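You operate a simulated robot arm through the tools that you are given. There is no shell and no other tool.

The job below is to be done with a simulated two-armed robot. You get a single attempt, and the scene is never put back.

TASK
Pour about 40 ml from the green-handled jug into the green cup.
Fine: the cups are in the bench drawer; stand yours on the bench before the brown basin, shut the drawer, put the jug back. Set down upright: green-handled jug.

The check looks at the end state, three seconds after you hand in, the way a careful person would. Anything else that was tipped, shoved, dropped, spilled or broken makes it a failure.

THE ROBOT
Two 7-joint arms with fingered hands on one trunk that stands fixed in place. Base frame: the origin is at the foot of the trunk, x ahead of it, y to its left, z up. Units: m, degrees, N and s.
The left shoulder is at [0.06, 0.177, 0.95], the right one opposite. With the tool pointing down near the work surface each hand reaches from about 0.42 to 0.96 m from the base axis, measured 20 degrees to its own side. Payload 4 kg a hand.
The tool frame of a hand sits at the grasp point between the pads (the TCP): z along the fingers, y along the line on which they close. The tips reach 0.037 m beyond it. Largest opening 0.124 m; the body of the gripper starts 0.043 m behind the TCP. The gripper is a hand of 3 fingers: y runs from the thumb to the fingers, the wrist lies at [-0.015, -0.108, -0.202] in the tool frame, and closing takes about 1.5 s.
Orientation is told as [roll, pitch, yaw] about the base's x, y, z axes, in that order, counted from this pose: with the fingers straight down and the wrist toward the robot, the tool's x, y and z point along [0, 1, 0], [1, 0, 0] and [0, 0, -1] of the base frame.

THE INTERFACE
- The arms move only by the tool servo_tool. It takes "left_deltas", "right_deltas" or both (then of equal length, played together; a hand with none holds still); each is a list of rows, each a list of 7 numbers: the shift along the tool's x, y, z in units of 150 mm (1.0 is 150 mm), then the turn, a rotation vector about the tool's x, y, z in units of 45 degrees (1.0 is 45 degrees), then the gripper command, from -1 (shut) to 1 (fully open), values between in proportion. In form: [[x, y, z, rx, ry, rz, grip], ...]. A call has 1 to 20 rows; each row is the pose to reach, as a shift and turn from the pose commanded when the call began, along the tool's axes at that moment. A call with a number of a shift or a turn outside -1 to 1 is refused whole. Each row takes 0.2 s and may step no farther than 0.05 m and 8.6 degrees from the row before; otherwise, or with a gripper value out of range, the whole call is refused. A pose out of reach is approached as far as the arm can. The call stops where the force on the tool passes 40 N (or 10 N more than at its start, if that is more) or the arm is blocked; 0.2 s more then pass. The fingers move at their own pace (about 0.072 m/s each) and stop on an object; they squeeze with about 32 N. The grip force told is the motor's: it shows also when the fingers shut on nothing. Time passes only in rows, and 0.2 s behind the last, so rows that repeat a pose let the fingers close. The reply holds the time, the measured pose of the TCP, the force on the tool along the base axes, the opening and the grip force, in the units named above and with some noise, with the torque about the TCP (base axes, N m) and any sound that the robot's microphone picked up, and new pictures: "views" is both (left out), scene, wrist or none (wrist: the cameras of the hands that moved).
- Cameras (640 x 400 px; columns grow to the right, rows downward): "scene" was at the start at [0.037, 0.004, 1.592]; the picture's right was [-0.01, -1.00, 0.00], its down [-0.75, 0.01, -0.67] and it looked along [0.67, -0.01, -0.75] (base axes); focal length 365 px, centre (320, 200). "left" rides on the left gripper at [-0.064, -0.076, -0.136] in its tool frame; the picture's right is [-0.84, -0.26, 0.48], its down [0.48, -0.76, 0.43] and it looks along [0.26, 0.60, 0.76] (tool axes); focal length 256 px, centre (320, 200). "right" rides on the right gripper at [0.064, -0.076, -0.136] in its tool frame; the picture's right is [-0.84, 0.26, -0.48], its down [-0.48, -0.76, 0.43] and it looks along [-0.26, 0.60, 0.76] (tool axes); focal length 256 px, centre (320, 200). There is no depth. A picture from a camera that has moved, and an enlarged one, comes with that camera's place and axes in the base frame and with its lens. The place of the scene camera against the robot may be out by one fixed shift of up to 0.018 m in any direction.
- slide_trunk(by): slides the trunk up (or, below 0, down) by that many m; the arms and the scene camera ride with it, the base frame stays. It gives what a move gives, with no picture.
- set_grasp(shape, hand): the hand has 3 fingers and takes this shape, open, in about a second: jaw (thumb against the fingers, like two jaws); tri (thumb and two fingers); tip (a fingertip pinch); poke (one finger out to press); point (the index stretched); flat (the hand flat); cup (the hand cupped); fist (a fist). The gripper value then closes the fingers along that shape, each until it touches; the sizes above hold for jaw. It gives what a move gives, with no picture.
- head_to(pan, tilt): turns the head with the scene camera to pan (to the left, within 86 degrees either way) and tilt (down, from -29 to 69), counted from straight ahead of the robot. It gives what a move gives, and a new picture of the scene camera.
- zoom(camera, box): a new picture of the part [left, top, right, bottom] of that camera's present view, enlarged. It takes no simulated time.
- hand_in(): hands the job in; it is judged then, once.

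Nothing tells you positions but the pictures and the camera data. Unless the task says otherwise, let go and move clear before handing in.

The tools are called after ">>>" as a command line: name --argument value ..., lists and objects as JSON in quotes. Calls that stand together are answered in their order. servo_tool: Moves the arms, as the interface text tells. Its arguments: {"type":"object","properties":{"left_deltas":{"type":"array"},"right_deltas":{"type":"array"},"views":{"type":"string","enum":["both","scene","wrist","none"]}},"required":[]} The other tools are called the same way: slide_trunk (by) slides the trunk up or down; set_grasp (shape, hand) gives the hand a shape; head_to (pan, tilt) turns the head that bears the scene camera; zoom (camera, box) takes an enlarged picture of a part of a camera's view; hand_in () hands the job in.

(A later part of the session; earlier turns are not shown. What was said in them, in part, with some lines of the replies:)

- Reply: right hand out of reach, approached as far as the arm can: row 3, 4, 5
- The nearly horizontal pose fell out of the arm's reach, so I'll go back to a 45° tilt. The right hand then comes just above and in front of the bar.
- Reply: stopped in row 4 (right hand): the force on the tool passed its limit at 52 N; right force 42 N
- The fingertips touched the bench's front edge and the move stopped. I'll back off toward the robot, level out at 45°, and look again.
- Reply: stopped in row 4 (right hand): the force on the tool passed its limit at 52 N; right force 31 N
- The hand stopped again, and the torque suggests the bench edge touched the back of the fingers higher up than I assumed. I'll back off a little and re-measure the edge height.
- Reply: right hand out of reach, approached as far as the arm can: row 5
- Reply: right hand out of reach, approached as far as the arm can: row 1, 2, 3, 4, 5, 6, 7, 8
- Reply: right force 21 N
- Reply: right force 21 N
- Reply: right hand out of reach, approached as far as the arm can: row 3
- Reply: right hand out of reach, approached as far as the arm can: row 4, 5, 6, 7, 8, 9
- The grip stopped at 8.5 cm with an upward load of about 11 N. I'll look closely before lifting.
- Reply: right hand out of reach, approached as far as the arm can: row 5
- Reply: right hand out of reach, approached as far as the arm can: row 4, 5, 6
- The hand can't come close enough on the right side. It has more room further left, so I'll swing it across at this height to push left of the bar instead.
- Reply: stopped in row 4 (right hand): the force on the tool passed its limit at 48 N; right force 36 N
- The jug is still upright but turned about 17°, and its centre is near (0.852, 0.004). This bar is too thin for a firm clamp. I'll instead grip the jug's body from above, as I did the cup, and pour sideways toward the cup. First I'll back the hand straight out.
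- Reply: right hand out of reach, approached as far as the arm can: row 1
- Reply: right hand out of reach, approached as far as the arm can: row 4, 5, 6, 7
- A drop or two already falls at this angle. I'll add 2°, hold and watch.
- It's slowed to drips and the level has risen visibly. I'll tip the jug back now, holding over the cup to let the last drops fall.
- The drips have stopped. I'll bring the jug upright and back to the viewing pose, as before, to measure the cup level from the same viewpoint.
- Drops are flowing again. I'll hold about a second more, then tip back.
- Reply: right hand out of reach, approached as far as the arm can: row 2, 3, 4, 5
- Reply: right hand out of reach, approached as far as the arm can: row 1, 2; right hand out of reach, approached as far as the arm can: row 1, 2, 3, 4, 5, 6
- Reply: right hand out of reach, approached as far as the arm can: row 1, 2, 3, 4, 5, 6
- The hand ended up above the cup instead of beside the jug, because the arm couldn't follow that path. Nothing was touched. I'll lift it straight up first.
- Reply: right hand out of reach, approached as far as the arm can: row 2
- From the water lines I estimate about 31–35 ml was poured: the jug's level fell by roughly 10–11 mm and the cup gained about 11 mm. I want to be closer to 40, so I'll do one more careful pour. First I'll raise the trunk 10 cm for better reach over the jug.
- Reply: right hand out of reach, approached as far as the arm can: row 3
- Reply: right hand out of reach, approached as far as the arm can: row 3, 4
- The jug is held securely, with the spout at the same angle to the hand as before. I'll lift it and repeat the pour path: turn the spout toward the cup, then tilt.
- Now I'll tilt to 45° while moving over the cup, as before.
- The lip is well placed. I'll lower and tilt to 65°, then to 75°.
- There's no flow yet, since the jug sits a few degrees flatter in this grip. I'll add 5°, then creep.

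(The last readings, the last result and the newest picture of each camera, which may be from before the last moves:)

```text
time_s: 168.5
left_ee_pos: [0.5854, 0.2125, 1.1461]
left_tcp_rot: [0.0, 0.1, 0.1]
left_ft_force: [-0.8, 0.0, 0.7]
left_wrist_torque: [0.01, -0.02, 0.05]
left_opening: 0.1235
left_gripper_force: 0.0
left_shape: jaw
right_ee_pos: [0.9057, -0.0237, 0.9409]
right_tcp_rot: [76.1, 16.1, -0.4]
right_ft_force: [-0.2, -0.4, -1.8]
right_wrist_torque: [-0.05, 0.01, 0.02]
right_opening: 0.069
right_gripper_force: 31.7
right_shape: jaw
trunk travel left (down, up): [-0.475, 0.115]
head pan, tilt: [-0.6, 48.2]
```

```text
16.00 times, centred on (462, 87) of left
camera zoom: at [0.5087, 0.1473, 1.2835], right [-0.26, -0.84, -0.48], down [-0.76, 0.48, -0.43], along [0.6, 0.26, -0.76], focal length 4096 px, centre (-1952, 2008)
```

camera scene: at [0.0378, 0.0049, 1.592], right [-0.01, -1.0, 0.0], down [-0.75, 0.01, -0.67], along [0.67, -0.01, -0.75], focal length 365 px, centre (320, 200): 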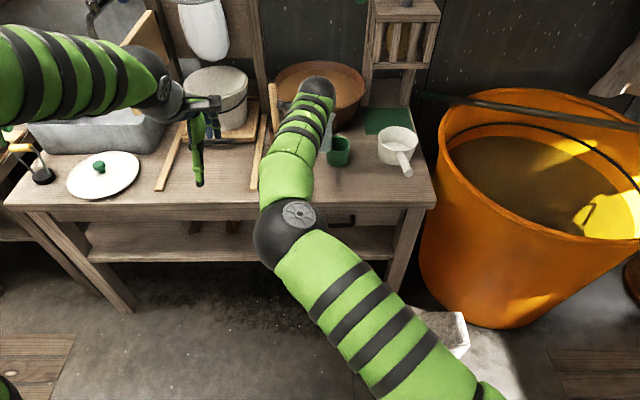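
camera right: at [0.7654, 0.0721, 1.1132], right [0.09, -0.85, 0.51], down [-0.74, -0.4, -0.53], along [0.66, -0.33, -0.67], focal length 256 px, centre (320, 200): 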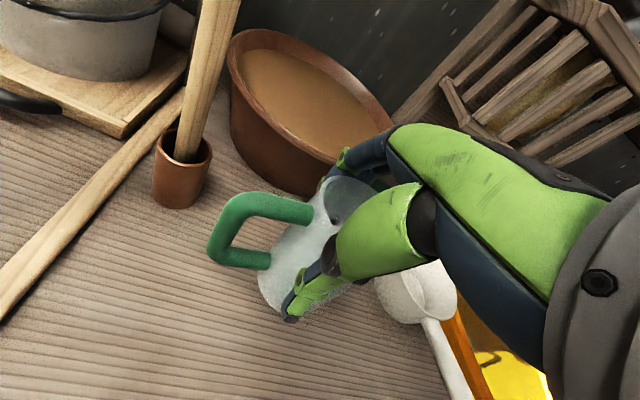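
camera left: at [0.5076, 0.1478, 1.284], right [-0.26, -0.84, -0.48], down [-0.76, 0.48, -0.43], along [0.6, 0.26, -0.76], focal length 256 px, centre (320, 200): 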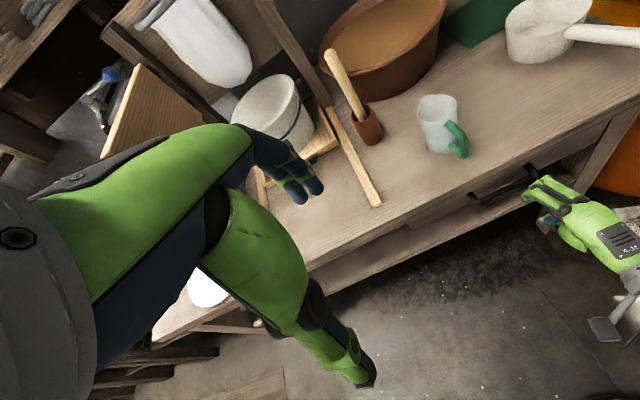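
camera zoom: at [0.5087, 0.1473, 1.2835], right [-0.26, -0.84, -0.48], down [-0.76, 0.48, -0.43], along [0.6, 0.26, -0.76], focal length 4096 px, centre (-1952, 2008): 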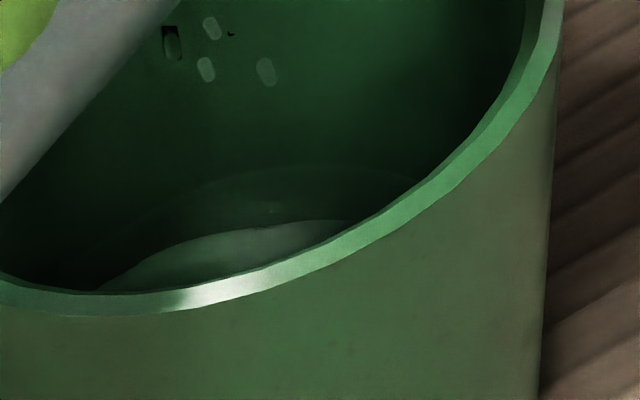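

Drops have started. I'll hold a second and read the gauge.

>>> servo_tool --right_deltas '[[0, 0, 0, 0, 0, 0, -1], [0, 0, 0, 0, 0, 0, -1], [0, 0, 0, 0, 0, 0, -1], [0, 0, 0, 0, 0, 0, -1], [0, 0, 0, 0, 0, 0, -1]]' --views "none"

>>> zoom --camera "scene" --box '[300, 110, 370, 170]'

>>> zoom --camera "left" --box '[452, 80, 472, 94]'

```text
time_s: 169.7
left_ee_pos: [0.5852, 0.2122, 1.1463]
left_tcp_rot: [0.0, 0.0, 0.1]
left_ft_force: [-0.9, 0.5, 0.6]
left_wrist_torque: [-0.03, 0.01, 0.02]
left_opening: 0.1239
left_gripper_force: 0.1
left_shape: jaw
right_ee_pos: [0.9052, -0.0238, 0.9393]
right_tcp_rot: [75.9, 16.1, -0.4]
right_ft_force: [-0.8, 0.0, -1.7]
right_wrist_torque: [-0.01, -0.02, -0.02]
right_opening: 0.0692
right_gripper_force: 32.3
right_shape: jaw
trunk travel left (down, up): [-0.475, 0.115]
head pan, tilt: [-0.6, 48.2]
```

```text
6.67 times, centred on (335, 140) of scene
camera zoom: at [0.0372, 0.0041, 1.592], right [-0.01, -1.0, 0.0], down [-0.75, 0.01, -0.67], along [0.67, -0.01, -0.75], focal length 2431 px, centre (220, 600)
```

zoom: 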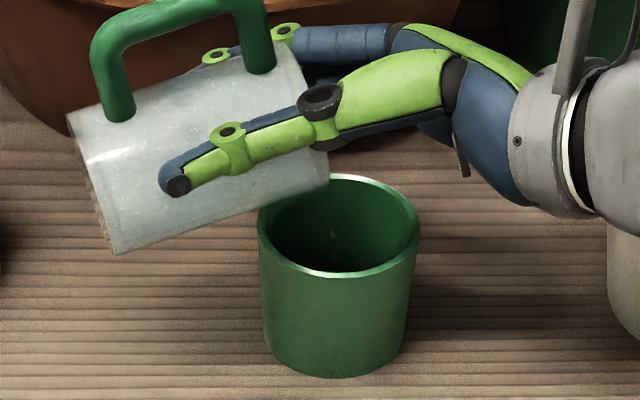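

```text
16.00 times, centred on (462, 87) of left
camera zoom: at [0.5087, 0.1473, 1.2835], right [-0.26, -0.84, -0.48], down [-0.76, 0.48, -0.43], along [0.6, 0.26, -0.76], focal length 4096 px, centre (-1952, 2008)
```

zoom: 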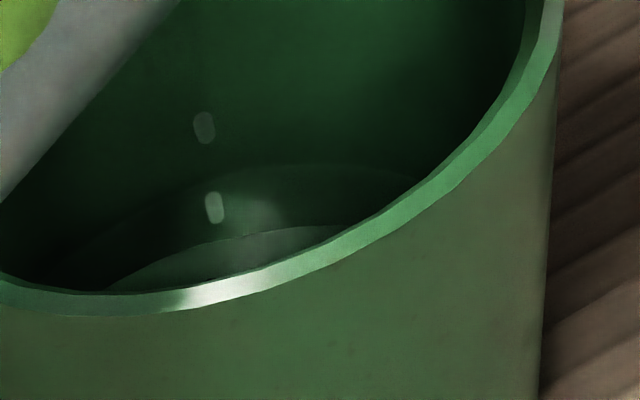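

The water line has risen about 7 px on the gauge, about 3.5 ml. I'll tilt 1.5° more for the last few ml.

>>> servo_tool --right_deltas '[[0, 0, -0.005, 0.0035, 0.0105, 0.0015, -1], [0, 0, -0.01, 0.007, 0.021, 0.003, -1], [0, 0, -0.01, 0.0103, 0.0314, 0.0044, -1], [0, 0, -0.01, 0.0103, 0.0314, 0.0044, -1], [0, 0, -0.01, 0.0103, 0.0314, 0.0044, -1], [0, 0, -0.01, 0.0103, 0.0314, 0.0044, -1], [0, 0, -0.01, 0.0103, 0.0314, 0.0044, -1]]' --views "none"

>>> zoom --camera "scene" --box '[300, 110, 370, 170]'

>>> zoom --camera "left" --box '[452, 80, 472, 94]'

```text
time_s: 171.3
left_ee_pos: [0.5849, 0.2123, 1.1472]
left_tcp_rot: [-0.1, 0.1, 0.0]
left_ft_force: [-0.8, -0.3, -0.1]
left_wrist_torque: [0.0, -0.01, 0.01]
left_opening: 0.1237
left_gripper_force: 0.0
left_shape: jaw
right_ee_pos: [0.9055, -0.0269, 0.9419]
right_tcp_rot: [77.5, 16.2, 0.1]
right_ft_force: [-0.4, -0.3, -1.2]
right_wrist_torque: [-0.03, -0.01, 0.03]
right_opening: 0.0691
right_gripper_force: 32.1
right_shape: jaw
trunk travel left (down, up): [-0.475, 0.115]
head pan, tilt: [-0.6, 48.2]
```

```text
6.67 times, centred on (335, 140) of scene
camera zoom: at [0.0372, 0.0041, 1.592], right [-0.01, -1.0, 0.0], down [-0.75, 0.01, -0.67], along [0.67, -0.01, -0.75], focal length 2431 px, centre (220, 600)
```

zoom: 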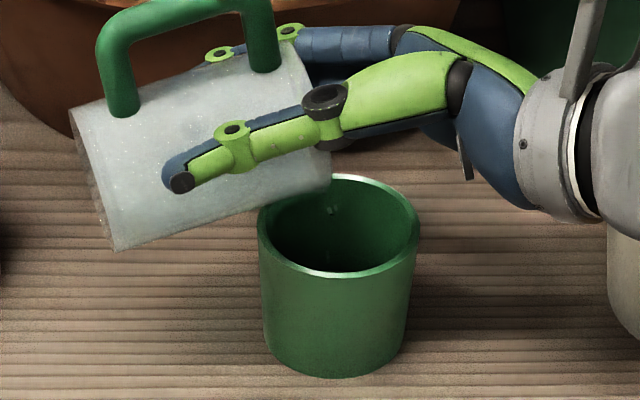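

```text
16.00 times, centred on (462, 87) of left
camera zoom: at [0.5087, 0.1473, 1.2835], right [-0.26, -0.84, -0.48], down [-0.76, 0.48, -0.43], along [0.6, 0.26, -0.76], focal length 4096 px, centre (-1952, 2008)
```

zoom: 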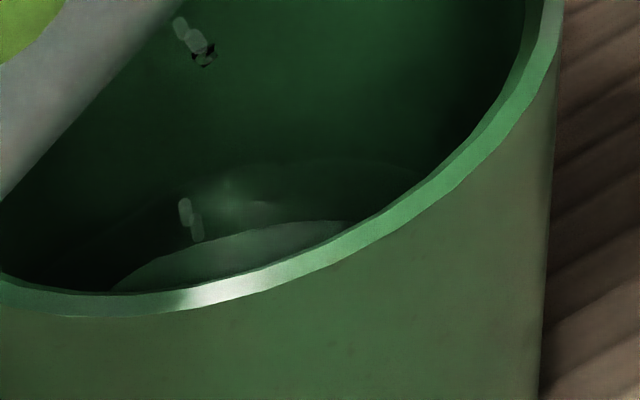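

>>> servo_tool --right_deltas '[[0, 0, 0, 0, 0, 0, -1], [0, 0, 0, 0, 0, 0, -1], [0, 0, 0, 0, 0, 0, -1], [0, 0, 0, 0, 0, 0, -1], [0, 0, 0, 0, 0, 0, -1]]' --views "none"

>>> zoom --camera "scene" --box '[300, 110, 370, 170]'

>>> zoom --camera "left" --box '[452, 80, 472, 94]'

```text
time_s: 172.5
left_ee_pos: [0.5839, 0.212, 1.1478]
left_tcp_rot: [0.0, 0.0, 0.0]
left_ft_force: [0.1, -0.3, 0.0]
left_wrist_torque: [-0.01, 0.01, 0.02]
left_opening: 0.1236
left_gripper_force: 0.1
left_shape: jaw
right_ee_pos: [0.905, -0.0247, 0.9404]
right_tcp_rot: [77.4, 16.3, 0.1]
right_ft_force: [-1.0, 0.4, -1.7]
right_wrist_torque: [-0.06, -0.02, -0.03]
right_opening: 0.0692
right_gripper_force: 32.3
right_shape: jaw
trunk travel left (down, up): [-0.475, 0.115]
head pan, tilt: [-0.6, 48.2]
```

```text
6.67 times, centred on (335, 140) of scene
camera zoom: at [0.0372, 0.0041, 1.592], right [-0.01, -1.0, 0.0], down [-0.75, 0.01, -0.67], along [0.67, -0.01, -0.75], focal length 2431 px, centre (220, 600)
```

zoom: 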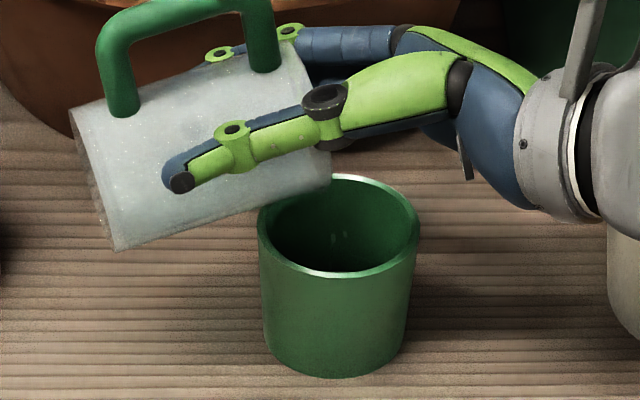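

```text
16.00 times, centred on (462, 87) of left
camera zoom: at [0.5087, 0.1473, 1.2835], right [-0.26, -0.84, -0.48], down [-0.76, 0.48, -0.43], along [0.6, 0.26, -0.76], focal length 4096 px, centre (-1952, 2008)
```

zoom: 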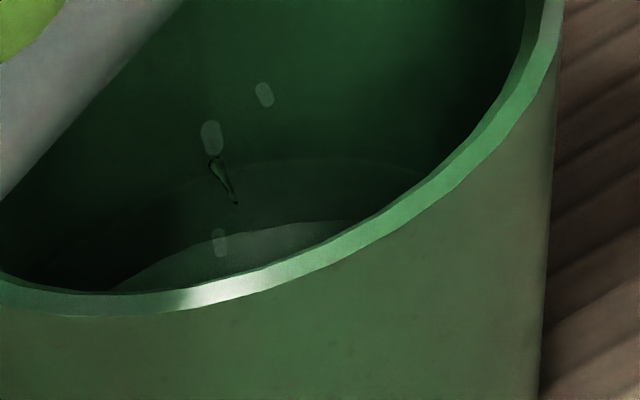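

The water line is now about 12 px above where this pour began, roughly 6 ml more, for a total near 40 ml. I'll tip back now, pausing over the cup.

>>> servo_tool --right_deltas '[[0, 0, 0, -0.033, -0.1, -0.014, -1], [0, 0, 0, -0.066, -0.2, -0.028, -1], [0, 0, 0, -0.099, -0.3, -0.042, -1], [0, 0, 0, -0.137, -0.418, -0.059, -1], [0, 0, 0, -0.137, -0.418, -0.059, -1], [0, 0, 0, -0.137, -0.418, -0.059, -1], [0, 0, 0, -0.137, -0.418, -0.059, -1]]' --views "none"

>>> zoom --camera "left" --box '[452, 80, 472, 94]'

>>> zoom --camera "scene" --box '[300, 110, 370, 170]'

```text
time_s: 174.1
left_ee_pos: [0.5842, 0.2124, 1.1472]
left_tcp_rot: [0.0, 0.0, 0.0]
left_ft_force: [-0.7, -0.1, 0.1]
left_wrist_torque: [-0.02, -0.03, 0.02]
left_opening: 0.1237
left_gripper_force: 0.0
left_shape: jaw
right_ee_pos: [0.9046, -0.0249, 0.9409]
right_tcp_rot: [57.4, 11.6, -4.7]
right_ft_force: [0.0, -0.4, -1.4]
right_wrist_torque: [-0.02, 0.0, -0.02]
right_opening: 0.0687
right_gripper_force: 32.1
right_shape: jaw
trunk travel left (down, up): [-0.475, 0.115]
head pan, tilt: [-0.6, 48.2]
```

```text
16.00 times, centred on (462, 87) of left
camera zoom: at [0.5087, 0.1474, 1.2835], right [-0.26, -0.84, -0.48], down [-0.76, 0.48, -0.43], along [0.6, 0.26, -0.76], focal length 4096 px, centre (-1952, 2008)
```

zoom: 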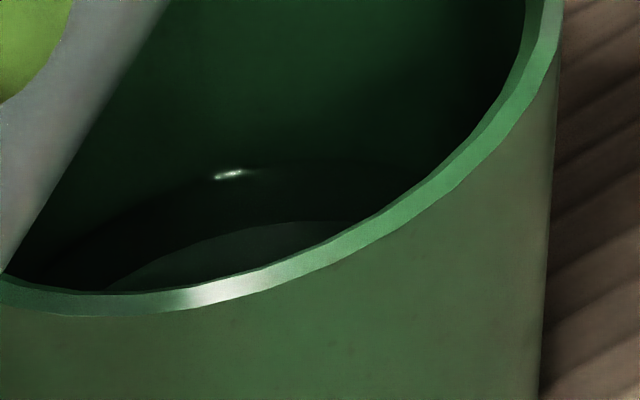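

```text
6.67 times, centred on (335, 140) of scene
camera zoom: at [0.0372, 0.0041, 1.592], right [-0.01, -1.0, 0.0], down [-0.75, 0.01, -0.67], along [0.67, -0.01, -0.75], focal length 2431 px, centre (220, 600)
```

zoom: 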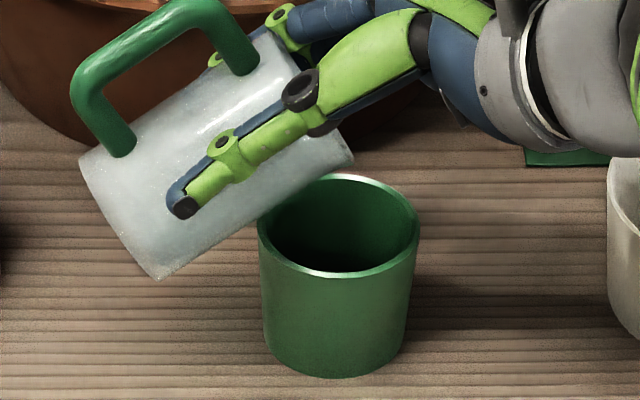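

The lip is clean. I'll bring the jug upright and back to its heading of 72°, above its spot.

>>> servo_tool --right_deltas '[[0.07, -0.017, -0.045, -0.0515, -0.157, -0.022, -1], [0.14, -0.034, -0.09, -0.103, -0.314, -0.044, -1], [0.22, -0.053, -0.142, -0.1545, -0.471, -0.066, -1], [0.22, -0.053, -0.142, -0.206, -0.6277, -0.088, -1], [0.22, -0.053, -0.142, -0.206, -0.6277, -0.088, -1]]' --views "none"

>>> servo_tool --right_deltas '[[0.027, -0.095, 0.007, -0.0515, -0.157, -0.022, -1], [0.054, -0.19, 0.014, -0.103, -0.314, -0.044, -1], [0.081, -0.285, 0.021, -0.1545, -0.471, -0.066, -1], [0.108, -0.38, 0.027, -0.206, -0.6277, -0.088, -1]]' --views "none"

>>> servo_tool --right_deltas '[[0, 0, 0, 0, 0.023, -0.165, -1], [0, 0, 0, 0, 0.046, -0.33, -1], [0, 0, 0, 0, 0.07, -0.495, -1], [0, 0, 0, 0, 0.093, -0.66, -1], [0, 0, 0, 0, 0.116, -0.825, -1], [0, 0, 0, 0, 0.139, -0.99, -1]]' --views "none"

>>> servo_tool --right_deltas '[[0, 0, 0, 0, 0.021, -0.148, -1], [0, 0, 0, 0, 0.042, -0.297, -1], [0, 0, 0, 0, 0.062, -0.445, -1], [0, 0, 0, 0, 0.083, -0.593, -1], [0, 0, 0, 0, 0.104, -0.7415, -1], [0, 0, 0, 0, 0.104, -0.7415, -1]]'

>>> zoom --camera "scene" --box '[275, 95, 375, 190]'

```text
time_s: 175.3
left_ee_pos: [0.5847, 0.2114, 1.1458]
left_tcp_rot: [0.0, 0.0, 0.1]
left_ft_force: [-0.8, 0.4, 0.5]
left_wrist_torque: [0.01, -0.01, -0.01]
left_opening: 0.1238
left_gripper_force: 0.2
left_shape: jaw
right_ee_pos: [0.9057, -0.0267, 0.9801]
right_tcp_rot: [28.7, 2.1, -8.1]
right_ft_force: [0.4, -0.4, -1.0]
right_wrist_torque: [-0.03, 0.01, 0.0]
right_opening: 0.0688
right_gripper_force: 31.9
right_shape: jaw
trunk travel left (down, up): [-0.475, 0.115]
head pan, tilt: [-0.6, 48.2]
```

```text
time_s: 176.3
left_ee_pos: [0.5845, 0.2122, 1.1465]
left_tcp_rot: [-0.1, 0.0, 0.1]
left_ft_force: [-0.4, 0.2, 0.7]
left_wrist_torque: [-0.01, 0.0, 0.02]
left_opening: 0.1237
left_gripper_force: 0.0
left_shape: jaw
right_ee_pos: [0.8514, -0.0011, 0.9903]
right_tcp_rot: [0.3, -7.8, -6.7]
right_ft_force: [-0.6, 0.1, -1.7]
right_wrist_torque: [-0.01, 0.01, -0.02]
right_opening: 0.0691
right_gripper_force: 31.6
right_shape: jaw
trunk travel left (down, up): [-0.475, 0.115]
head pan, tilt: [-0.6, 48.2]
```

```text
time_s: 177.7
left_ee_pos: [0.5846, 0.2121, 1.1472]
left_tcp_rot: [0.0, 0.0, 0.0]
left_ft_force: [-0.8, -0.1, -0.4]
left_wrist_torque: [-0.01, 0.02, -0.03]
left_opening: 0.1235
left_gripper_force: 0.1
left_shape: jaw
right_ee_pos: [0.8515, 0.0001, 0.9876]
right_tcp_rot: [0.5, -8.1, 38.6]
right_ft_force: [-0.5, 0.5, -0.4]
right_wrist_torque: [-0.05, 0.03, 0.02]
right_opening: 0.0688
right_gripper_force: 31.6
right_shape: jaw
trunk travel left (down, up): [-0.475, 0.115]
head pan, tilt: [-0.6, 48.2]
```

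```text
time_s: 179.1
left_ee_pos: [0.5846, 0.2128, 1.1469]
left_tcp_rot: [0.0, 0.0, 0.1]
left_ft_force: [0.0, 0.3, 0.1]
left_wrist_torque: [-0.05, 0.01, 0.0]
left_opening: 0.124
left_gripper_force: 0.0
left_shape: jaw
right_ee_pos: [0.8495, -0.0005, 0.9874]
right_tcp_rot: [0.3, -8.3, 72.1]
right_ft_force: [0.2, 0.0, -0.8]
right_wrist_torque: [-0.05, 0.03, 0.03]
right_opening: 0.0685
right_gripper_force: 31.8
right_shape: jaw
trunk travel left (down, up): [-0.475, 0.115]
head pan, tilt: [-0.6, 48.2]
camera scene: at [0.0366, 0.0048, 1.592], right [-0.01, -1.0, 0.0], down [-0.75, 0.01, -0.67], along [0.67, -0.01, -0.75], focal length 365 px, centre (320, 200)
camera right: at [0.7612, -0.072, 1.1127], right [0.86, -0.08, 0.51], down [0.25, -0.8, -0.54], along [0.45, 0.59, -0.67], focal length 256 px, centre (320, 200)
```

scene: 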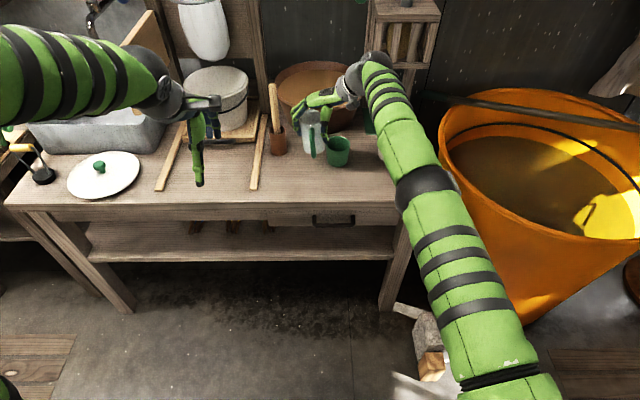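
right: 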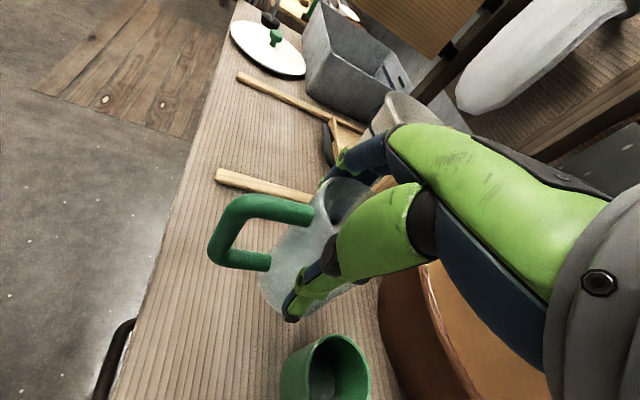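

```text
4.21 times, centred on (325, 142) of scene
camera zoom: at [0.0366, 0.0048, 1.592], right [-0.01, -1.0, 0.0], down [-0.75, 0.01, -0.67], along [0.67, -0.01, -0.75], focal length 1536 px, centre (299, 442)
```

zoom: 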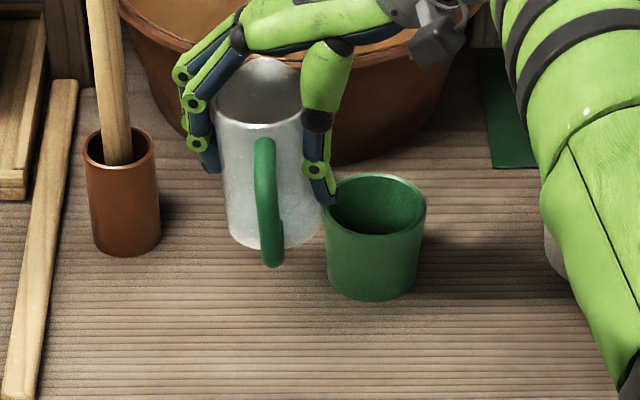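

The jug is above its spot with a slight 5° lean. I'll straighten it, lower it to just above the bench, and also look into the cup.

>>> zoom --camera "right" --box '[300, 335, 360, 395]'

>>> servo_tool --right_deltas '[[-0.001, -0.01, 0.02, -0.04, 0, 0, -1], [-0.002, -0.03, 0.15, -0.075, 0, 0, -1], [-0.003, -0.055, 0.3, -0.11, 0, 0, -1], [-0.004, -0.08, 0.45, -0.11, 0, 0, -1], [-0.005, -0.099, 0.56, -0.11, 0, 0, -1]]'

>>> zoom --camera "scene" --box '[275, 105, 375, 195]'

>>> zoom --camera "left" --box '[390, 40, 510, 150]'

```text
6.67 times, centred on (330, 365) of right
camera zoom: at [0.7612, -0.072, 1.1127], right [0.86, -0.08, 0.51], down [0.25, -0.8, -0.54], along [0.45, 0.59, -0.67], focal length 1707 px, centre (253, -900)
```

zoom: 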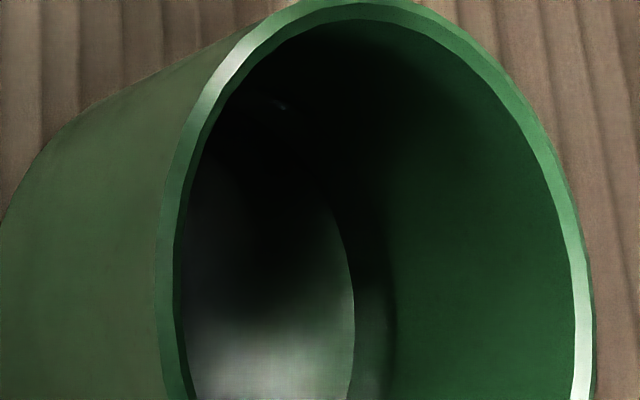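

```text
time_s: 180.3
left_ee_pos: [0.5851, 0.2127, 1.1487]
left_tcp_rot: [-0.1, 0.0, 0.0]
left_ft_force: [-0.1, 1.0, 0.5]
left_wrist_torque: [0.01, -0.01, 0.0]
left_opening: 0.124
left_gripper_force: 0.1
left_shape: jaw
right_ee_pos: [0.8513, -0.0042, 0.9017]
right_tcp_rot: [0.3, -13.3, 71.9]
right_ft_force: [0.9, -0.3, -1.8]
right_wrist_torque: [0.01, 0.01, 0.0]
right_opening: 0.0684
right_gripper_force: 32.0
right_shape: jaw
trunk travel left (down, up): [-0.475, 0.115]
head pan, tilt: [-0.6, 48.2]
camera scene: at [0.0375, 0.0041, 1.592], right [-0.01, -1.0, 0.0], down [-0.75, 0.01, -0.67], along [0.67, -0.01, -0.75], focal length 365 px, centre (320, 200)
camera right: at [0.7584, -0.0856, 1.018], right [0.84, -0.13, 0.52], down [0.26, -0.76, -0.6], along [0.47, 0.64, -0.6], focal length 256 px, centre (320, 200)
```

scene: 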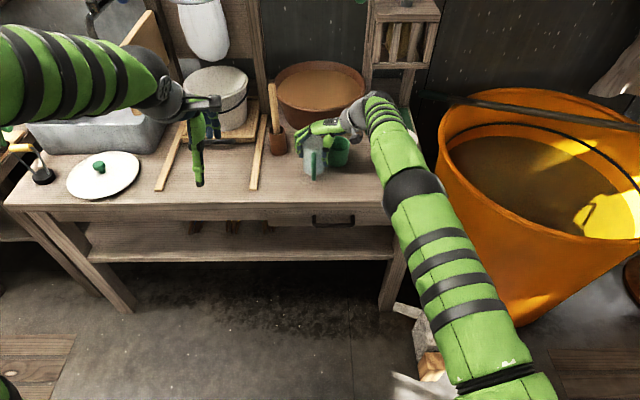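
right: 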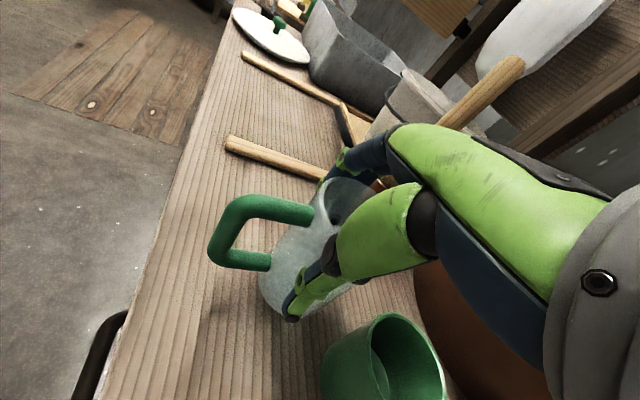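

```text
4.44 times, centred on (325, 150) of scene
camera zoom: at [0.0375, 0.0041, 1.592], right [-0.01, -1.0, 0.0], down [-0.75, 0.01, -0.67], along [0.67, -0.01, -0.75], focal length 1621 px, centre (298, 422)
```

zoom: 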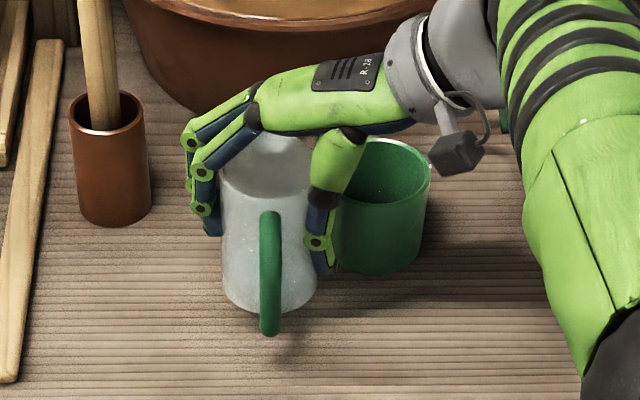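

```text
3.64 times, centred on (450, 95) of left
camera zoom: at [0.5089, 0.1473, 1.2834], right [-0.26, -0.84, -0.48], down [-0.76, 0.48, -0.43], along [0.6, 0.26, -0.76], focal length 931 px, centre (-153, 582)
```

zoom: 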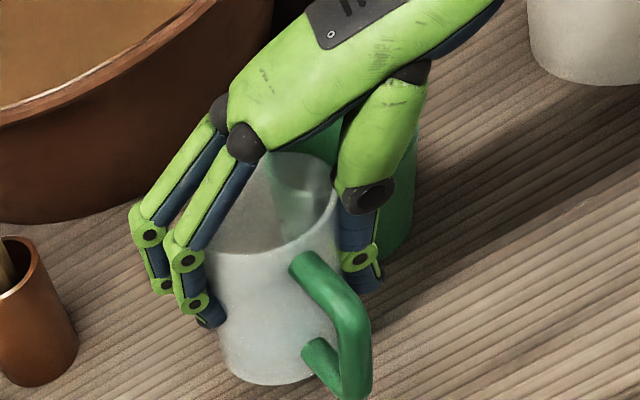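

The jug is upright now and directly over its spot. I'll lower it gently to contact.

>>> servo_tool --right_deltas '[[0, -0.01, 0.045, 0, 0, 0, -1], [0, -0.02, 0.085, 0, 0, 0, -1], [0, -0.028, 0.117, 0, 0, 0, -1]]' --views "none"

>>> servo_tool --right_deltas '[[0, -0.003, 0.013, 0, 0, 0, -1], [0, -0.006, 0.026, 0, 0, 0, -1]]' --views "none"

```text
time_s: 181.1
left_ee_pos: [0.5841, 0.2113, 1.1468]
left_tcp_rot: [0.0, 0.0, 0.0]
left_ft_force: [-0.8, 0.4, -0.2]
left_wrist_torque: [-0.01, 0.0, -0.02]
left_opening: 0.124
left_gripper_force: 0.0
left_shape: jaw
right_ee_pos: [0.8497, -0.0038, 0.882]
right_tcp_rot: [0.3, -13.3, 72.0]
right_ft_force: [0.0, 0.4, -0.6]
right_wrist_torque: [0.0, -0.01, 0.0]
right_opening: 0.0683
right_gripper_force: 32.0
right_shape: jaw
trunk travel left (down, up): [-0.475, 0.115]
head pan, tilt: [-0.6, 48.2]
```

```text
time_s: 181.7
left_ee_pos: [0.5854, 0.2111, 1.1468]
left_tcp_rot: [0.0, -0.1, 0.0]
left_ft_force: [0.3, -0.2, 0.5]
left_wrist_torque: [0.01, -0.02, 0.01]
left_opening: 0.1235
left_gripper_force: 0.1
left_shape: jaw
right_ee_pos: [0.851, -0.0037, 0.8791]
right_tcp_rot: [0.3, -13.2, 72.1]
right_ft_force: [-0.1, 0.5, -1.5]
right_wrist_torque: [-0.03, 0.02, -0.02]
right_opening: 0.0682
right_gripper_force: 31.9
right_shape: jaw
trunk travel left (down, up): [-0.475, 0.115]
head pan, tilt: [-0.6, 48.2]
```

>>> servo_tool --right_deltas '[[0, -0.003, 0.01, 0, 0, 0, -1], [0, -0.005, 0.02, 0, 0, 0, -1]]' --views "none"

>>> zoom --camera "scene" --box '[275, 105, 375, 195]'

```text
time_s: 182.3
left_ee_pos: [0.5836, 0.2121, 1.1466]
left_tcp_rot: [-0.1, 0.1, 0.0]
left_ft_force: [-0.5, 0.0, 0.0]
left_wrist_torque: [0.0, 0.01, -0.02]
left_opening: 0.1237
left_gripper_force: 0.0
left_shape: jaw
right_ee_pos: [0.8515, -0.0033, 0.877]
right_tcp_rot: [0.4, -13.3, 72.0]
right_ft_force: [-0.3, 0.1, -1.1]
right_wrist_torque: [0.0, 0.02, -0.02]
right_opening: 0.0681
right_gripper_force: 31.9
right_shape: jaw
trunk travel left (down, up): [-0.475, 0.115]
head pan, tilt: [-0.6, 48.2]
```

```text
4.44 times, centred on (325, 150) of scene
camera zoom: at [0.0372, 0.0041, 1.592], right [-0.01, -1.0, 0.0], down [-0.75, 0.01, -0.67], along [0.67, -0.01, -0.75], focal length 1621 px, centre (298, 422)
```

zoom: 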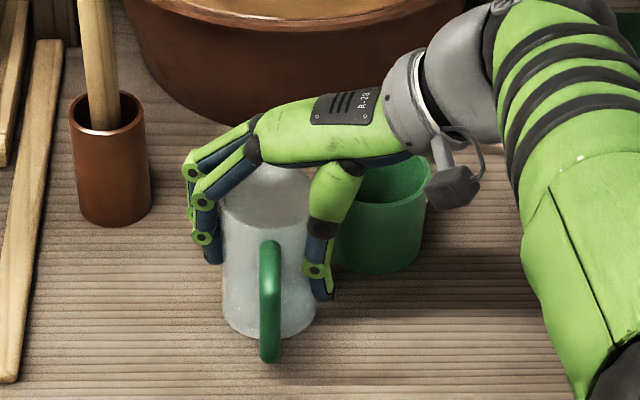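

>>> servo_tool --right_deltas '[[0, -0.002, 0.008, 0, 0, 0, -1], [0, -0.003, 0.015, 0, 0, 0, -1]]' --views "none"

>>> servo_tool --right_deltas '[[0, -0.001, 0.006, 0, 0, 0, -1], [0, -0.002, 0.012, 0, 0, 0, -1]]' --views "none"

```text
time_s: 182.9
left_ee_pos: [0.584, 0.2121, 1.1479]
left_tcp_rot: [0.0, 0.0, 0.0]
left_ft_force: [-0.5, 0.1, -0.4]
left_wrist_torque: [-0.03, 0.03, -0.02]
left_opening: 0.1237
left_gripper_force: 0.0
left_shape: jaw
right_ee_pos: [0.8507, -0.0037, 0.8761]
right_tcp_rot: [0.3, -13.3, 72.0]
right_ft_force: [-0.2, -0.4, 1.3]
right_wrist_torque: [-0.02, 0.01, 0.04]
right_opening: 0.0685
right_gripper_force: 31.6
right_shape: jaw
trunk travel left (down, up): [-0.475, 0.115]
head pan, tilt: [-0.6, 48.2]
```

```text
time_s: 183.5
left_ee_pos: [0.5852, 0.2118, 1.1478]
left_tcp_rot: [0.0, 0.0, -0.1]
left_ft_force: [0.3, -0.4, -0.3]
left_wrist_torque: [0.0, 0.0, -0.01]
left_opening: 0.1239
left_gripper_force: 0.0
left_shape: jaw
right_ee_pos: [0.8515, -0.0033, 0.8734]
right_tcp_rot: [0.3, -13.4, 72.1]
right_ft_force: [-0.1, 0.4, 7.7]
right_wrist_torque: [-0.05, 0.03, -0.01]
right_opening: 0.0685
right_gripper_force: 31.8
right_shape: jaw
trunk travel left (down, up): [-0.475, 0.115]
head pan, tilt: [-0.6, 48.2]
```

The jug is seated flat, with contact and almost no torque. I'll open slowly.

>>> servo_tool --right_deltas '[[0, 0, 0, 0, 0, 0, 0.1], [0, 0, 0, 0, 0, 0, 0.15], [0, 0, 0, 0, 0, 0, 0.22], [0, 0, 0, 0, 0, 0, 0.32], [0, 0, 0, 0, 0, 0, 0.45], [0, 0, 0, 0, 0, 0, 0.6], [0, 0, 0, 0, 0, 0, 0.75], [0, 0, 0, 0, 0, 0, 0.8], [0, 0, 0, 0, 0, 0, 0.8]]'

>>> zoom --camera "scene" --box '[275, 105, 375, 195]'

>>> zoom --camera "left" --box '[390, 40, 510, 150]'

```text
time_s: 185.5
left_ee_pos: [0.5841, 0.2124, 1.1468]
left_tcp_rot: [0.0, 0.0, 0.0]
left_ft_force: [0.8, 0.3, -0.3]
left_wrist_torque: [0.02, 0.0, -0.03]
left_opening: 0.1235
left_gripper_force: 0.0
left_shape: jaw
right_ee_pos: [0.8507, -0.0037, 0.8726]
right_tcp_rot: [0.3, -13.3, 71.9]
right_ft_force: [-0.4, -0.4, -0.2]
right_wrist_torque: [0.0, 0.01, -0.06]
right_opening: 0.1114
right_gripper_force: 0.1
right_shape: jaw
trunk travel left (down, up): [-0.475, 0.115]
head pan, tilt: [-0.6, 48.2]
camera scene: at [0.0371, 0.0041, 1.592], right [-0.01, -1.0, 0.0], down [-0.75, 0.01, -0.67], along [0.67, -0.01, -0.75], focal length 365 px, centre (320, 200)
camera right: at [0.7585, -0.085, 0.9892], right [0.84, -0.13, 0.52], down [0.26, -0.76, -0.6], along [0.47, 0.64, -0.6], focal length 256 px, centre (320, 200)
```

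scene: 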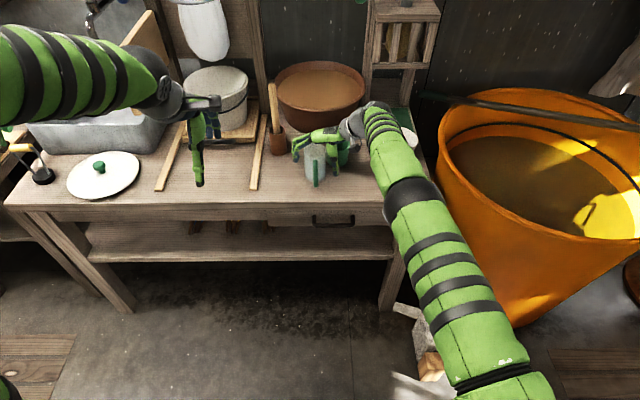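
right: 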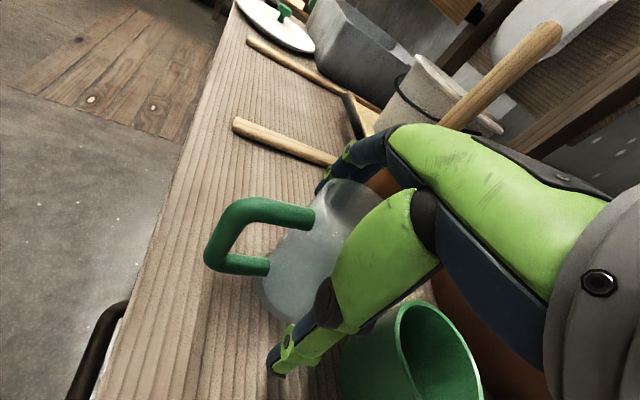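

```text
4.44 times, centred on (325, 150) of scene
camera zoom: at [0.0371, 0.0041, 1.592], right [-0.01, -1.0, 0.0], down [-0.75, 0.01, -0.67], along [0.67, -0.01, -0.75], focal length 1621 px, centre (298, 422)
```

zoom: 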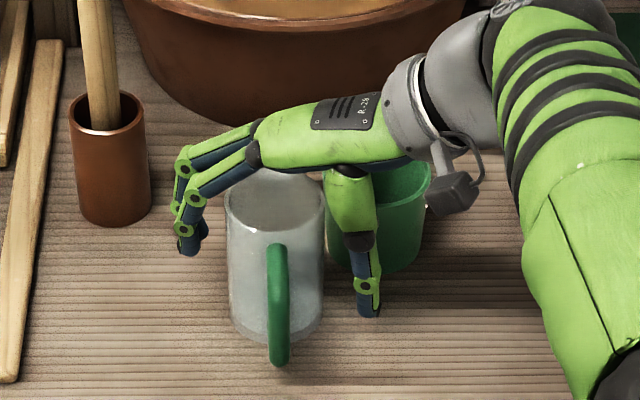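

```text
3.64 times, centred on (450, 95) of left
camera zoom: at [0.5086, 0.1474, 1.2836], right [-0.26, -0.84, -0.48], down [-0.76, 0.48, -0.43], along [0.6, 0.26, -0.76], focal length 931 px, centre (-153, 582)
```

zoom: 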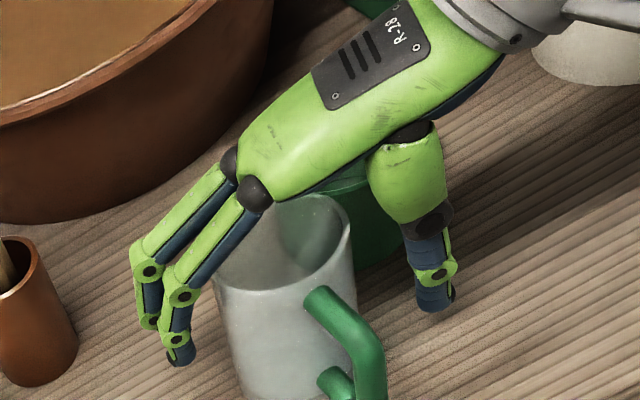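

The jug is free and upright. I'll raise the hand straight up.

>>> servo_tool --right_deltas '[[0, 0.02, -0.084, 0, 0, 0, 0.8], [0, 0.06, -0.25, 0, 0, 0, 0.8], [0, 0.107, -0.45, 0, 0, 0, 0.8], [0, 0.154, -0.65, 0, 0, 0, 0.8], [0, 0.2, -0.843, 0, 0, 0, 0.8]]'

>>> zoom --camera "scene" --box '[275, 105, 375, 195]'

```text
time_s: 186.7
left_ee_pos: [0.5838, 0.2116, 1.1467]
left_tcp_rot: [0.0, -0.1, 0.0]
left_ft_force: [0.2, 0.7, 0.4]
left_wrist_torque: [0.0, 0.0, -0.01]
left_opening: 0.1236
left_gripper_force: 0.0
left_shape: jaw
right_ee_pos: [0.8501, -0.0035, 1.0018]
right_tcp_rot: [0.3, -13.3, 72.0]
right_ft_force: [0.2, -0.1, -0.7]
right_wrist_torque: [-0.01, 0.0, 0.01]
right_opening: 0.1115
right_gripper_force: 0.0
right_shape: jaw
trunk travel left (down, up): [-0.475, 0.115]
head pan, tilt: [-0.6, 48.2]
camera scene: at [0.0368, 0.0041, 1.5919], right [-0.01, -1.0, 0.0], down [-0.75, 0.01, -0.67], along [0.67, -0.01, -0.75], focal length 365 px, centre (320, 200)
camera right: at [0.757, -0.085, 1.1182], right [0.84, -0.13, 0.52], down [0.26, -0.76, -0.6], along [0.47, 0.64, -0.6], focal length 256 px, centre (320, 200)
```

scene: 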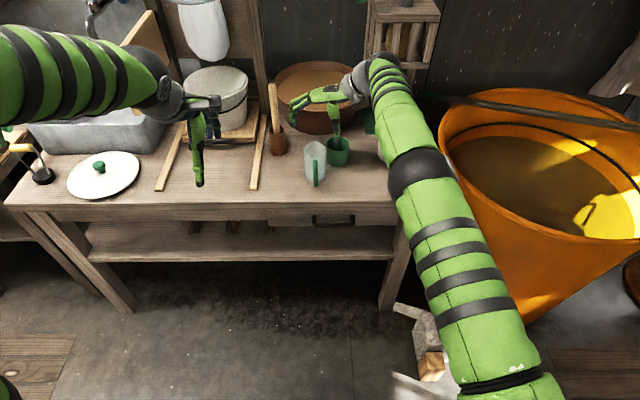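
right: 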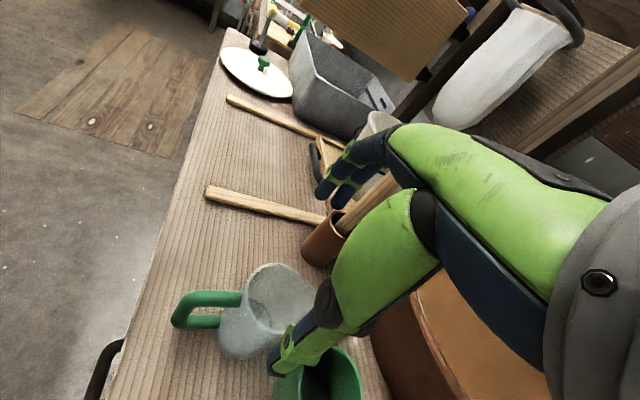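

```text
4.44 times, centred on (325, 150) of scene
camera zoom: at [0.0368, 0.0041, 1.5919], right [-0.01, -1.0, 0.0], down [-0.75, 0.01, -0.67], along [0.67, -0.01, -0.75], focal length 1621 px, centre (298, 422)
```

zoom: 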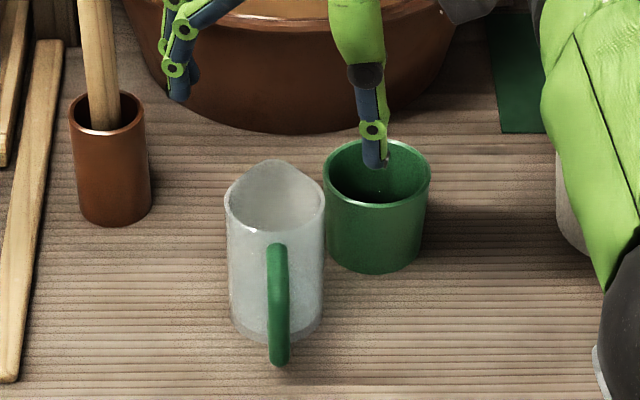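

Both vessels stand upright and the hand is well clear above. I'll re-check the jug's water line from the earlier oblique viewpoint to confirm the total poured.

>>> servo_tool --right_deltas '[[0.074, -0.08, -0.065, 0.1, 0, 0, 0.6], [0.149, -0.163, -0.13, 0.2, 0, 0, 0.3], [0.223, -0.245, -0.195, 0.296, 0, 0, 0]]' --views "none"

>>> servo_tool --right_deltas '[[0, 0, 0, 0, 0, 0.167, -0.3], [0, 0, 0, 0, 0, 0.333, -0.6], [0, 0, 0, 0, 0, 0.5, -1], [0, 0, 0, 0, 0, 0.667, -1], [0, 0, 0, 0, 0, 0.833, -1], [0, 0, 0, 0, 0, 1.0, -1]]' --views "none"

```text
time_s: 187.5
left_ee_pos: [0.5844, 0.2129, 1.1467]
left_tcp_rot: [0.0, 0.0, 0.1]
left_ft_force: [-0.7, -0.1, 0.0]
left_wrist_torque: [0.01, -0.02, -0.01]
left_opening: 0.1235
left_gripper_force: 0.1
left_shape: jaw
right_ee_pos: [0.8051, -0.0355, 1.0216]
right_tcp_rot: [0.3, 0.1, 72.1]
right_ft_force: [0.2, -0.3, -1.0]
right_wrist_torque: [-0.03, -0.03, 0.0]
right_opening: 0.0623
right_gripper_force: 0.1
right_shape: jaw
trunk travel left (down, up): [-0.475, 0.115]
head pan, tilt: [-0.6, 48.2]
```

```text
time_s: 188.9
left_ee_pos: [0.5832, 0.2119, 1.1471]
left_tcp_rot: [0.0, 0.0, 0.1]
left_ft_force: [-0.2, -0.5, 0.8]
left_wrist_torque: [0.01, 0.0, 0.0]
left_opening: 0.1234
left_gripper_force: 0.0
left_shape: jaw
right_ee_pos: [0.8057, -0.0349, 1.0221]
right_tcp_rot: [0.2, 0.3, 27.0]
right_ft_force: [0.5, 0.6, -0.1]
right_wrist_torque: [-0.01, 0.02, -0.02]
right_opening: 0.0
right_gripper_force: 32.3
right_shape: jaw
trunk travel left (down, up): [-0.475, 0.115]
head pan, tilt: [-0.6, 48.2]
```

>>> servo_tool --right_deltas '[[-0.12, 0.06, 0.1, 0, 0, 0.09, -1], [-0.24, 0.118, 0.25, 0, 0, 0.18, -1], [-0.359, 0.176, 0.43, 0, 0, 0.267, -1]]' --views "wrist"

>>> zoom --camera "right" --box '[180, 160, 270, 250]'

>>> zoom --camera "right" --box '[200, 200, 250, 240]'

```text
time_s: 189.7
left_ee_pos: [0.5843, 0.2111, 1.1466]
left_tcp_rot: [0.0, 0.0, -0.1]
left_ft_force: [0.2, 0.0, -0.2]
left_wrist_torque: [0.0, -0.02, -0.01]
left_opening: 0.1237
left_gripper_force: 0.0
left_shape: jaw
right_ee_pos: [0.8552, -0.0716, 0.9569]
right_tcp_rot: [0.1, 0.3, 15.0]
right_ft_force: [0.4, -0.2, -0.3]
right_wrist_torque: [0.03, 0.03, 0.03]
right_opening: 0.0003
right_gripper_force: 32.1
right_shape: jaw
trunk travel left (down, up): [-0.475, 0.115]
head pan, tilt: [-0.6, 48.2]
camera right: at [0.7653, -0.0298, 1.0943], right [0.47, -0.74, 0.48], down [-0.61, -0.66, -0.43], along [0.64, -0.09, -0.76], focal length 256 px, centre (320, 200)
```

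right: 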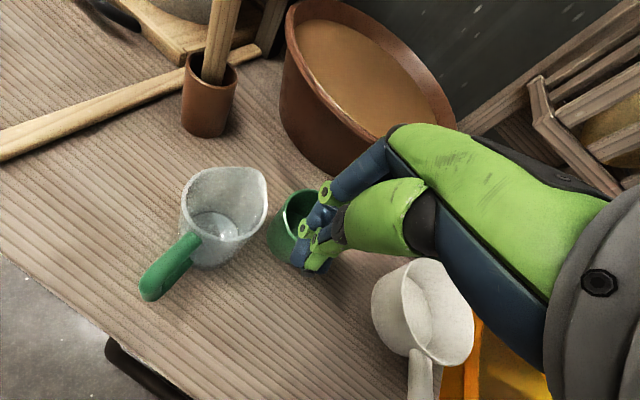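

```text
4.44 times, centred on (225, 205) of right
camera zoom: at [0.7653, -0.0298, 1.0943], right [0.47, -0.74, 0.48], down [-0.61, -0.66, -0.43], along [0.64, -0.09, -0.76], focal length 1138 px, centre (742, 178)
```

zoom: 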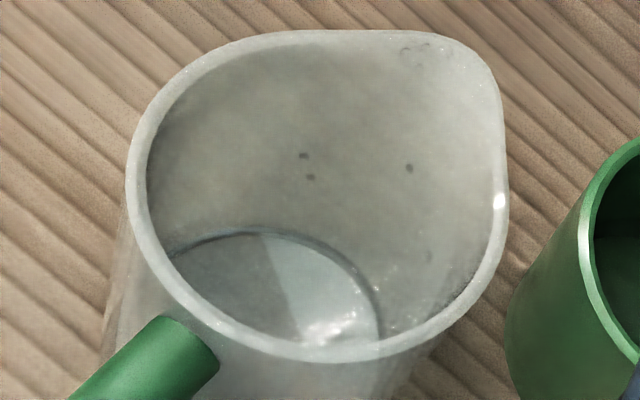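

```text
10.00 times, centred on (225, 220) of right
camera zoom: at [0.7653, -0.0298, 1.0943], right [0.47, -0.74, 0.48], down [-0.61, -0.66, -0.43], along [0.64, -0.09, -0.76], focal length 2560 px, centre (1270, 0)
```

zoom: 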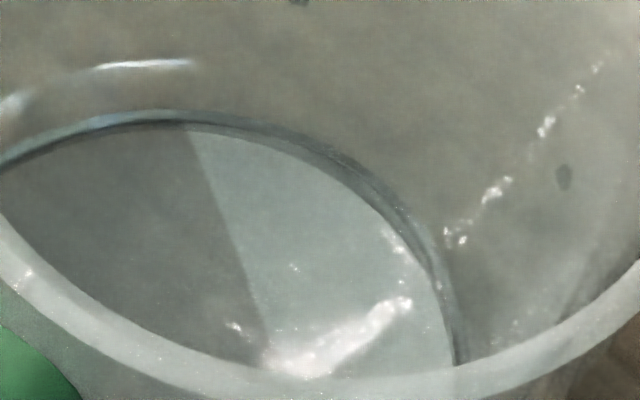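

Only a thin film of water is left in the jug, about 28% of the original depth. That agrees with roughly 38–41 ml having been poured. Now I'll raise the right hand and retract it clear.

>>> servo_tool --right_deltas '[[0, 0, -0.25, 0, 0, 0, -1], [0, 0, -0.5, 0, 0, 0, -1], [0, 0, -0.75, 0, 0, 0, -1]]' --views "none"

>>> servo_tool --right_deltas '[[-0.03, -0.24, -0.05, 0, 0, 0.05, -0.5], [-0.06, -0.48, -0.1, 0, 0, 0.12, 0], [-0.1, -0.72, -0.1, 0, 0, 0.22, 0.5], [-0.15, -0.95, -0.1, 0, 0, 0.333, 1]]' --views "none"

>>> servo_tool --right_deltas '[[-0.25, -0.15, 0, 0, 0, 0, 1], [-0.5, -0.3, 0, 0, 0, 0, 1], [-0.75, -0.45, 0, 0, 0, 0, 1], [-1.0, -0.6, 0, 0, 0, 0, 1]]'

>>> zoom --camera "scene" --box '[240, 80, 440, 240]'

>>> zoom --camera "right" --box '[0, 0, 400, 300]'

```text
time_s: 190.5
left_ee_pos: [0.5842, 0.2115, 1.1471]
left_tcp_rot: [0.0, 0.0, -0.1]
left_ft_force: [-0.5, -0.4, 0.5]
left_wrist_torque: [0.0, -0.01, 0.0]
left_opening: 0.1237
left_gripper_force: 0.1
left_shape: jaw
right_ee_pos: [0.8565, -0.0703, 1.0695]
right_tcp_rot: [0.2, 0.4, 15.1]
right_ft_force: [-0.1, 0.5, -0.3]
right_wrist_torque: [0.0, -0.01, -0.04]
right_opening: 0.0
right_gripper_force: 31.9
right_shape: jaw
trunk travel left (down, up): [-0.475, 0.115]
head pan, tilt: [-0.6, 48.2]
```

```text
time_s: 191.5
left_ee_pos: [0.5839, 0.2121, 1.1478]
left_tcp_rot: [0.0, 0.0, 0.0]
left_ft_force: [0.4, -0.2, 0.5]
left_wrist_torque: [0.01, 0.0, -0.02]
left_opening: 0.1238
left_gripper_force: 0.1
left_shape: jaw
right_ee_pos: [0.7236, -0.1296, 1.085]
right_tcp_rot: [0.1, 0.3, 0.1]
right_ft_force: [-0.9, -0.5, 0.1]
right_wrist_torque: [-0.01, -0.04, 0.02]
right_opening: 0.0974
right_gripper_force: 0.0
right_shape: jaw
trunk travel left (down, up): [-0.475, 0.115]
head pan, tilt: [-0.6, 48.2]
```

```text
time_s: 192.5
left_ee_pos: [0.5846, 0.2119, 1.1469]
left_tcp_rot: [-0.1, 0.0, 0.0]
left_ft_force: [-0.1, 0.1, -0.7]
left_wrist_torque: [0.0, -0.02, 0.0]
left_opening: 0.1235
left_gripper_force: 0.0
left_shape: jaw
right_ee_pos: [0.6333, -0.2789, 1.0864]
right_tcp_rot: [0.1, 0.2, 0.1]
right_ft_force: [0.4, -0.4, -0.4]
right_wrist_torque: [-0.02, 0.0, 0.04]
right_opening: 0.1237
right_gripper_force: 0.0
right_shape: jaw
trunk travel left (down, up): [-0.475, 0.115]
head pan, tilt: [-0.6, 48.2]
camera scene: at [0.0367, 0.0034, 1.5919], right [-0.01, -1.0, 0.0], down [-0.75, 0.01, -0.67], along [0.67, -0.01, -0.75], focal length 365 px, centre (320, 200)
camera right: at [0.5577, -0.2159, 1.224], right [0.26, -0.84, 0.48], down [-0.76, -0.48, -0.43], along [0.59, -0.25, -0.76], focal length 256 px, centre (320, 200)
```

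scene: 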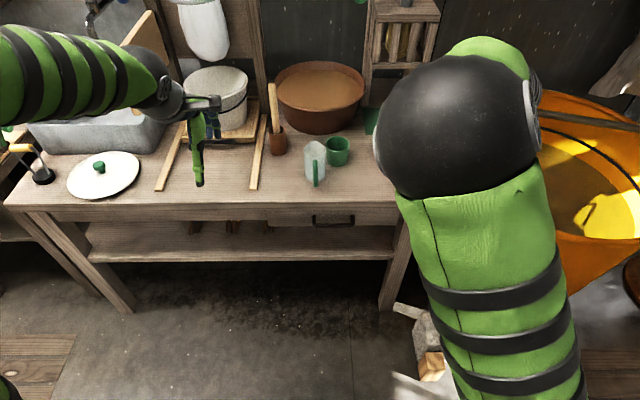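
right: 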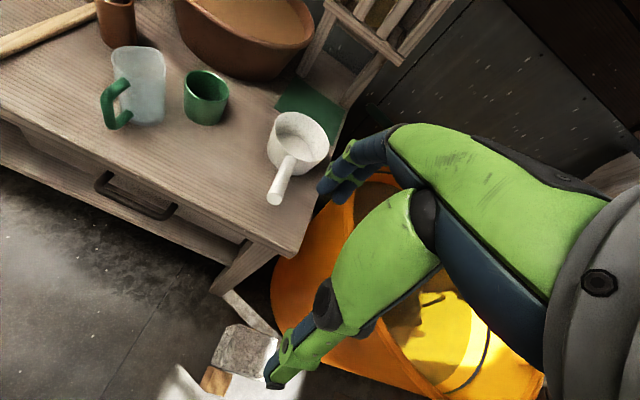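

```text
2.50 times, centred on (340, 160) of scene
camera zoom: at [0.0367, 0.0034, 1.5919], right [-0.01, -1.0, 0.0], down [-0.75, 0.01, -0.67], along [0.67, -0.01, -0.75], focal length 912 px, centre (270, 300)
```

zoom: 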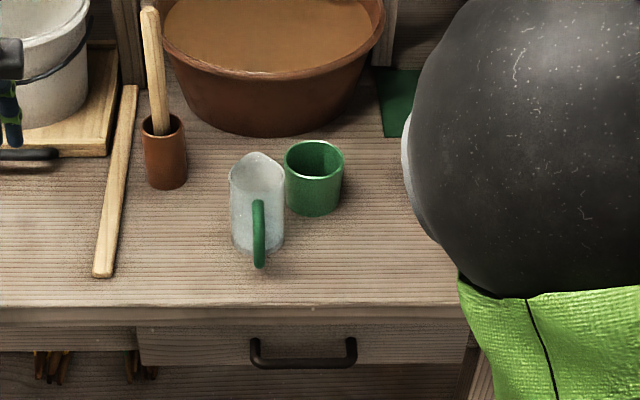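

```text
1.33 times, centred on (200, 150) of right
camera zoom: at [0.5577, -0.2159, 1.224], right [0.26, -0.84, 0.48], down [-0.76, -0.48, -0.43], along [0.59, -0.25, -0.76], focal length 341 px, centre (480, 267)
```

zoom: 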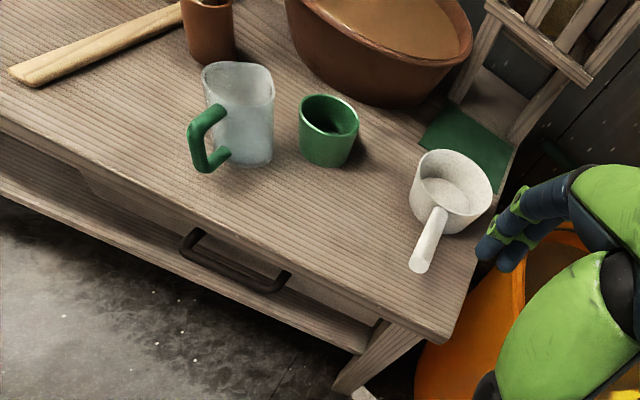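

Everything is in place:
- The green cup holds about 40 ml, by my estimate, and stands in front of the basin.
- The jug is upright within about half a centimetre of its original spot, with its handle facing forward.
- The drawer is shut, with its bar where it was at the start.
- The saucepan, tools and bench look untouched and dry.

Both hands are clear, so I'm handing the job in.

>>> hand_in

```text
The job is handed in.
```

I poured water from the green-handled jug into the green cup and handed the job in. I estimate about 40 ml, but I couldn't measure it exactly.

- **Amount:** The water lines in the cup and jug and the pour angles point to roughly 36–41 ml. The reading is uncertain by several ml. It could be nearer 30–33 ml if the pictures don't bend light at the water surface the way I assumed.
- **Cup:** It stands upright on the bench in front of the brown basin, slightly right of the basin's centre.
- **Jug:** It is upright and back within about half a centimetre of where it started, handle toward the robot. My first attempt to grip it by the handle turned it slightly on the spot. I then gripped it by the body and restored its heading when putting it back.
- **Drawer:** It is shut, with the handle back where it was at the start. I did not look inside after closing it, so the blue cup is presumably still standing but I did not confirm that.
- **Everything else:** I saw no drips on the bench, and nothing else looks moved. The hand did touch the bench's front edge twice while I was reaching for the drawer handle.
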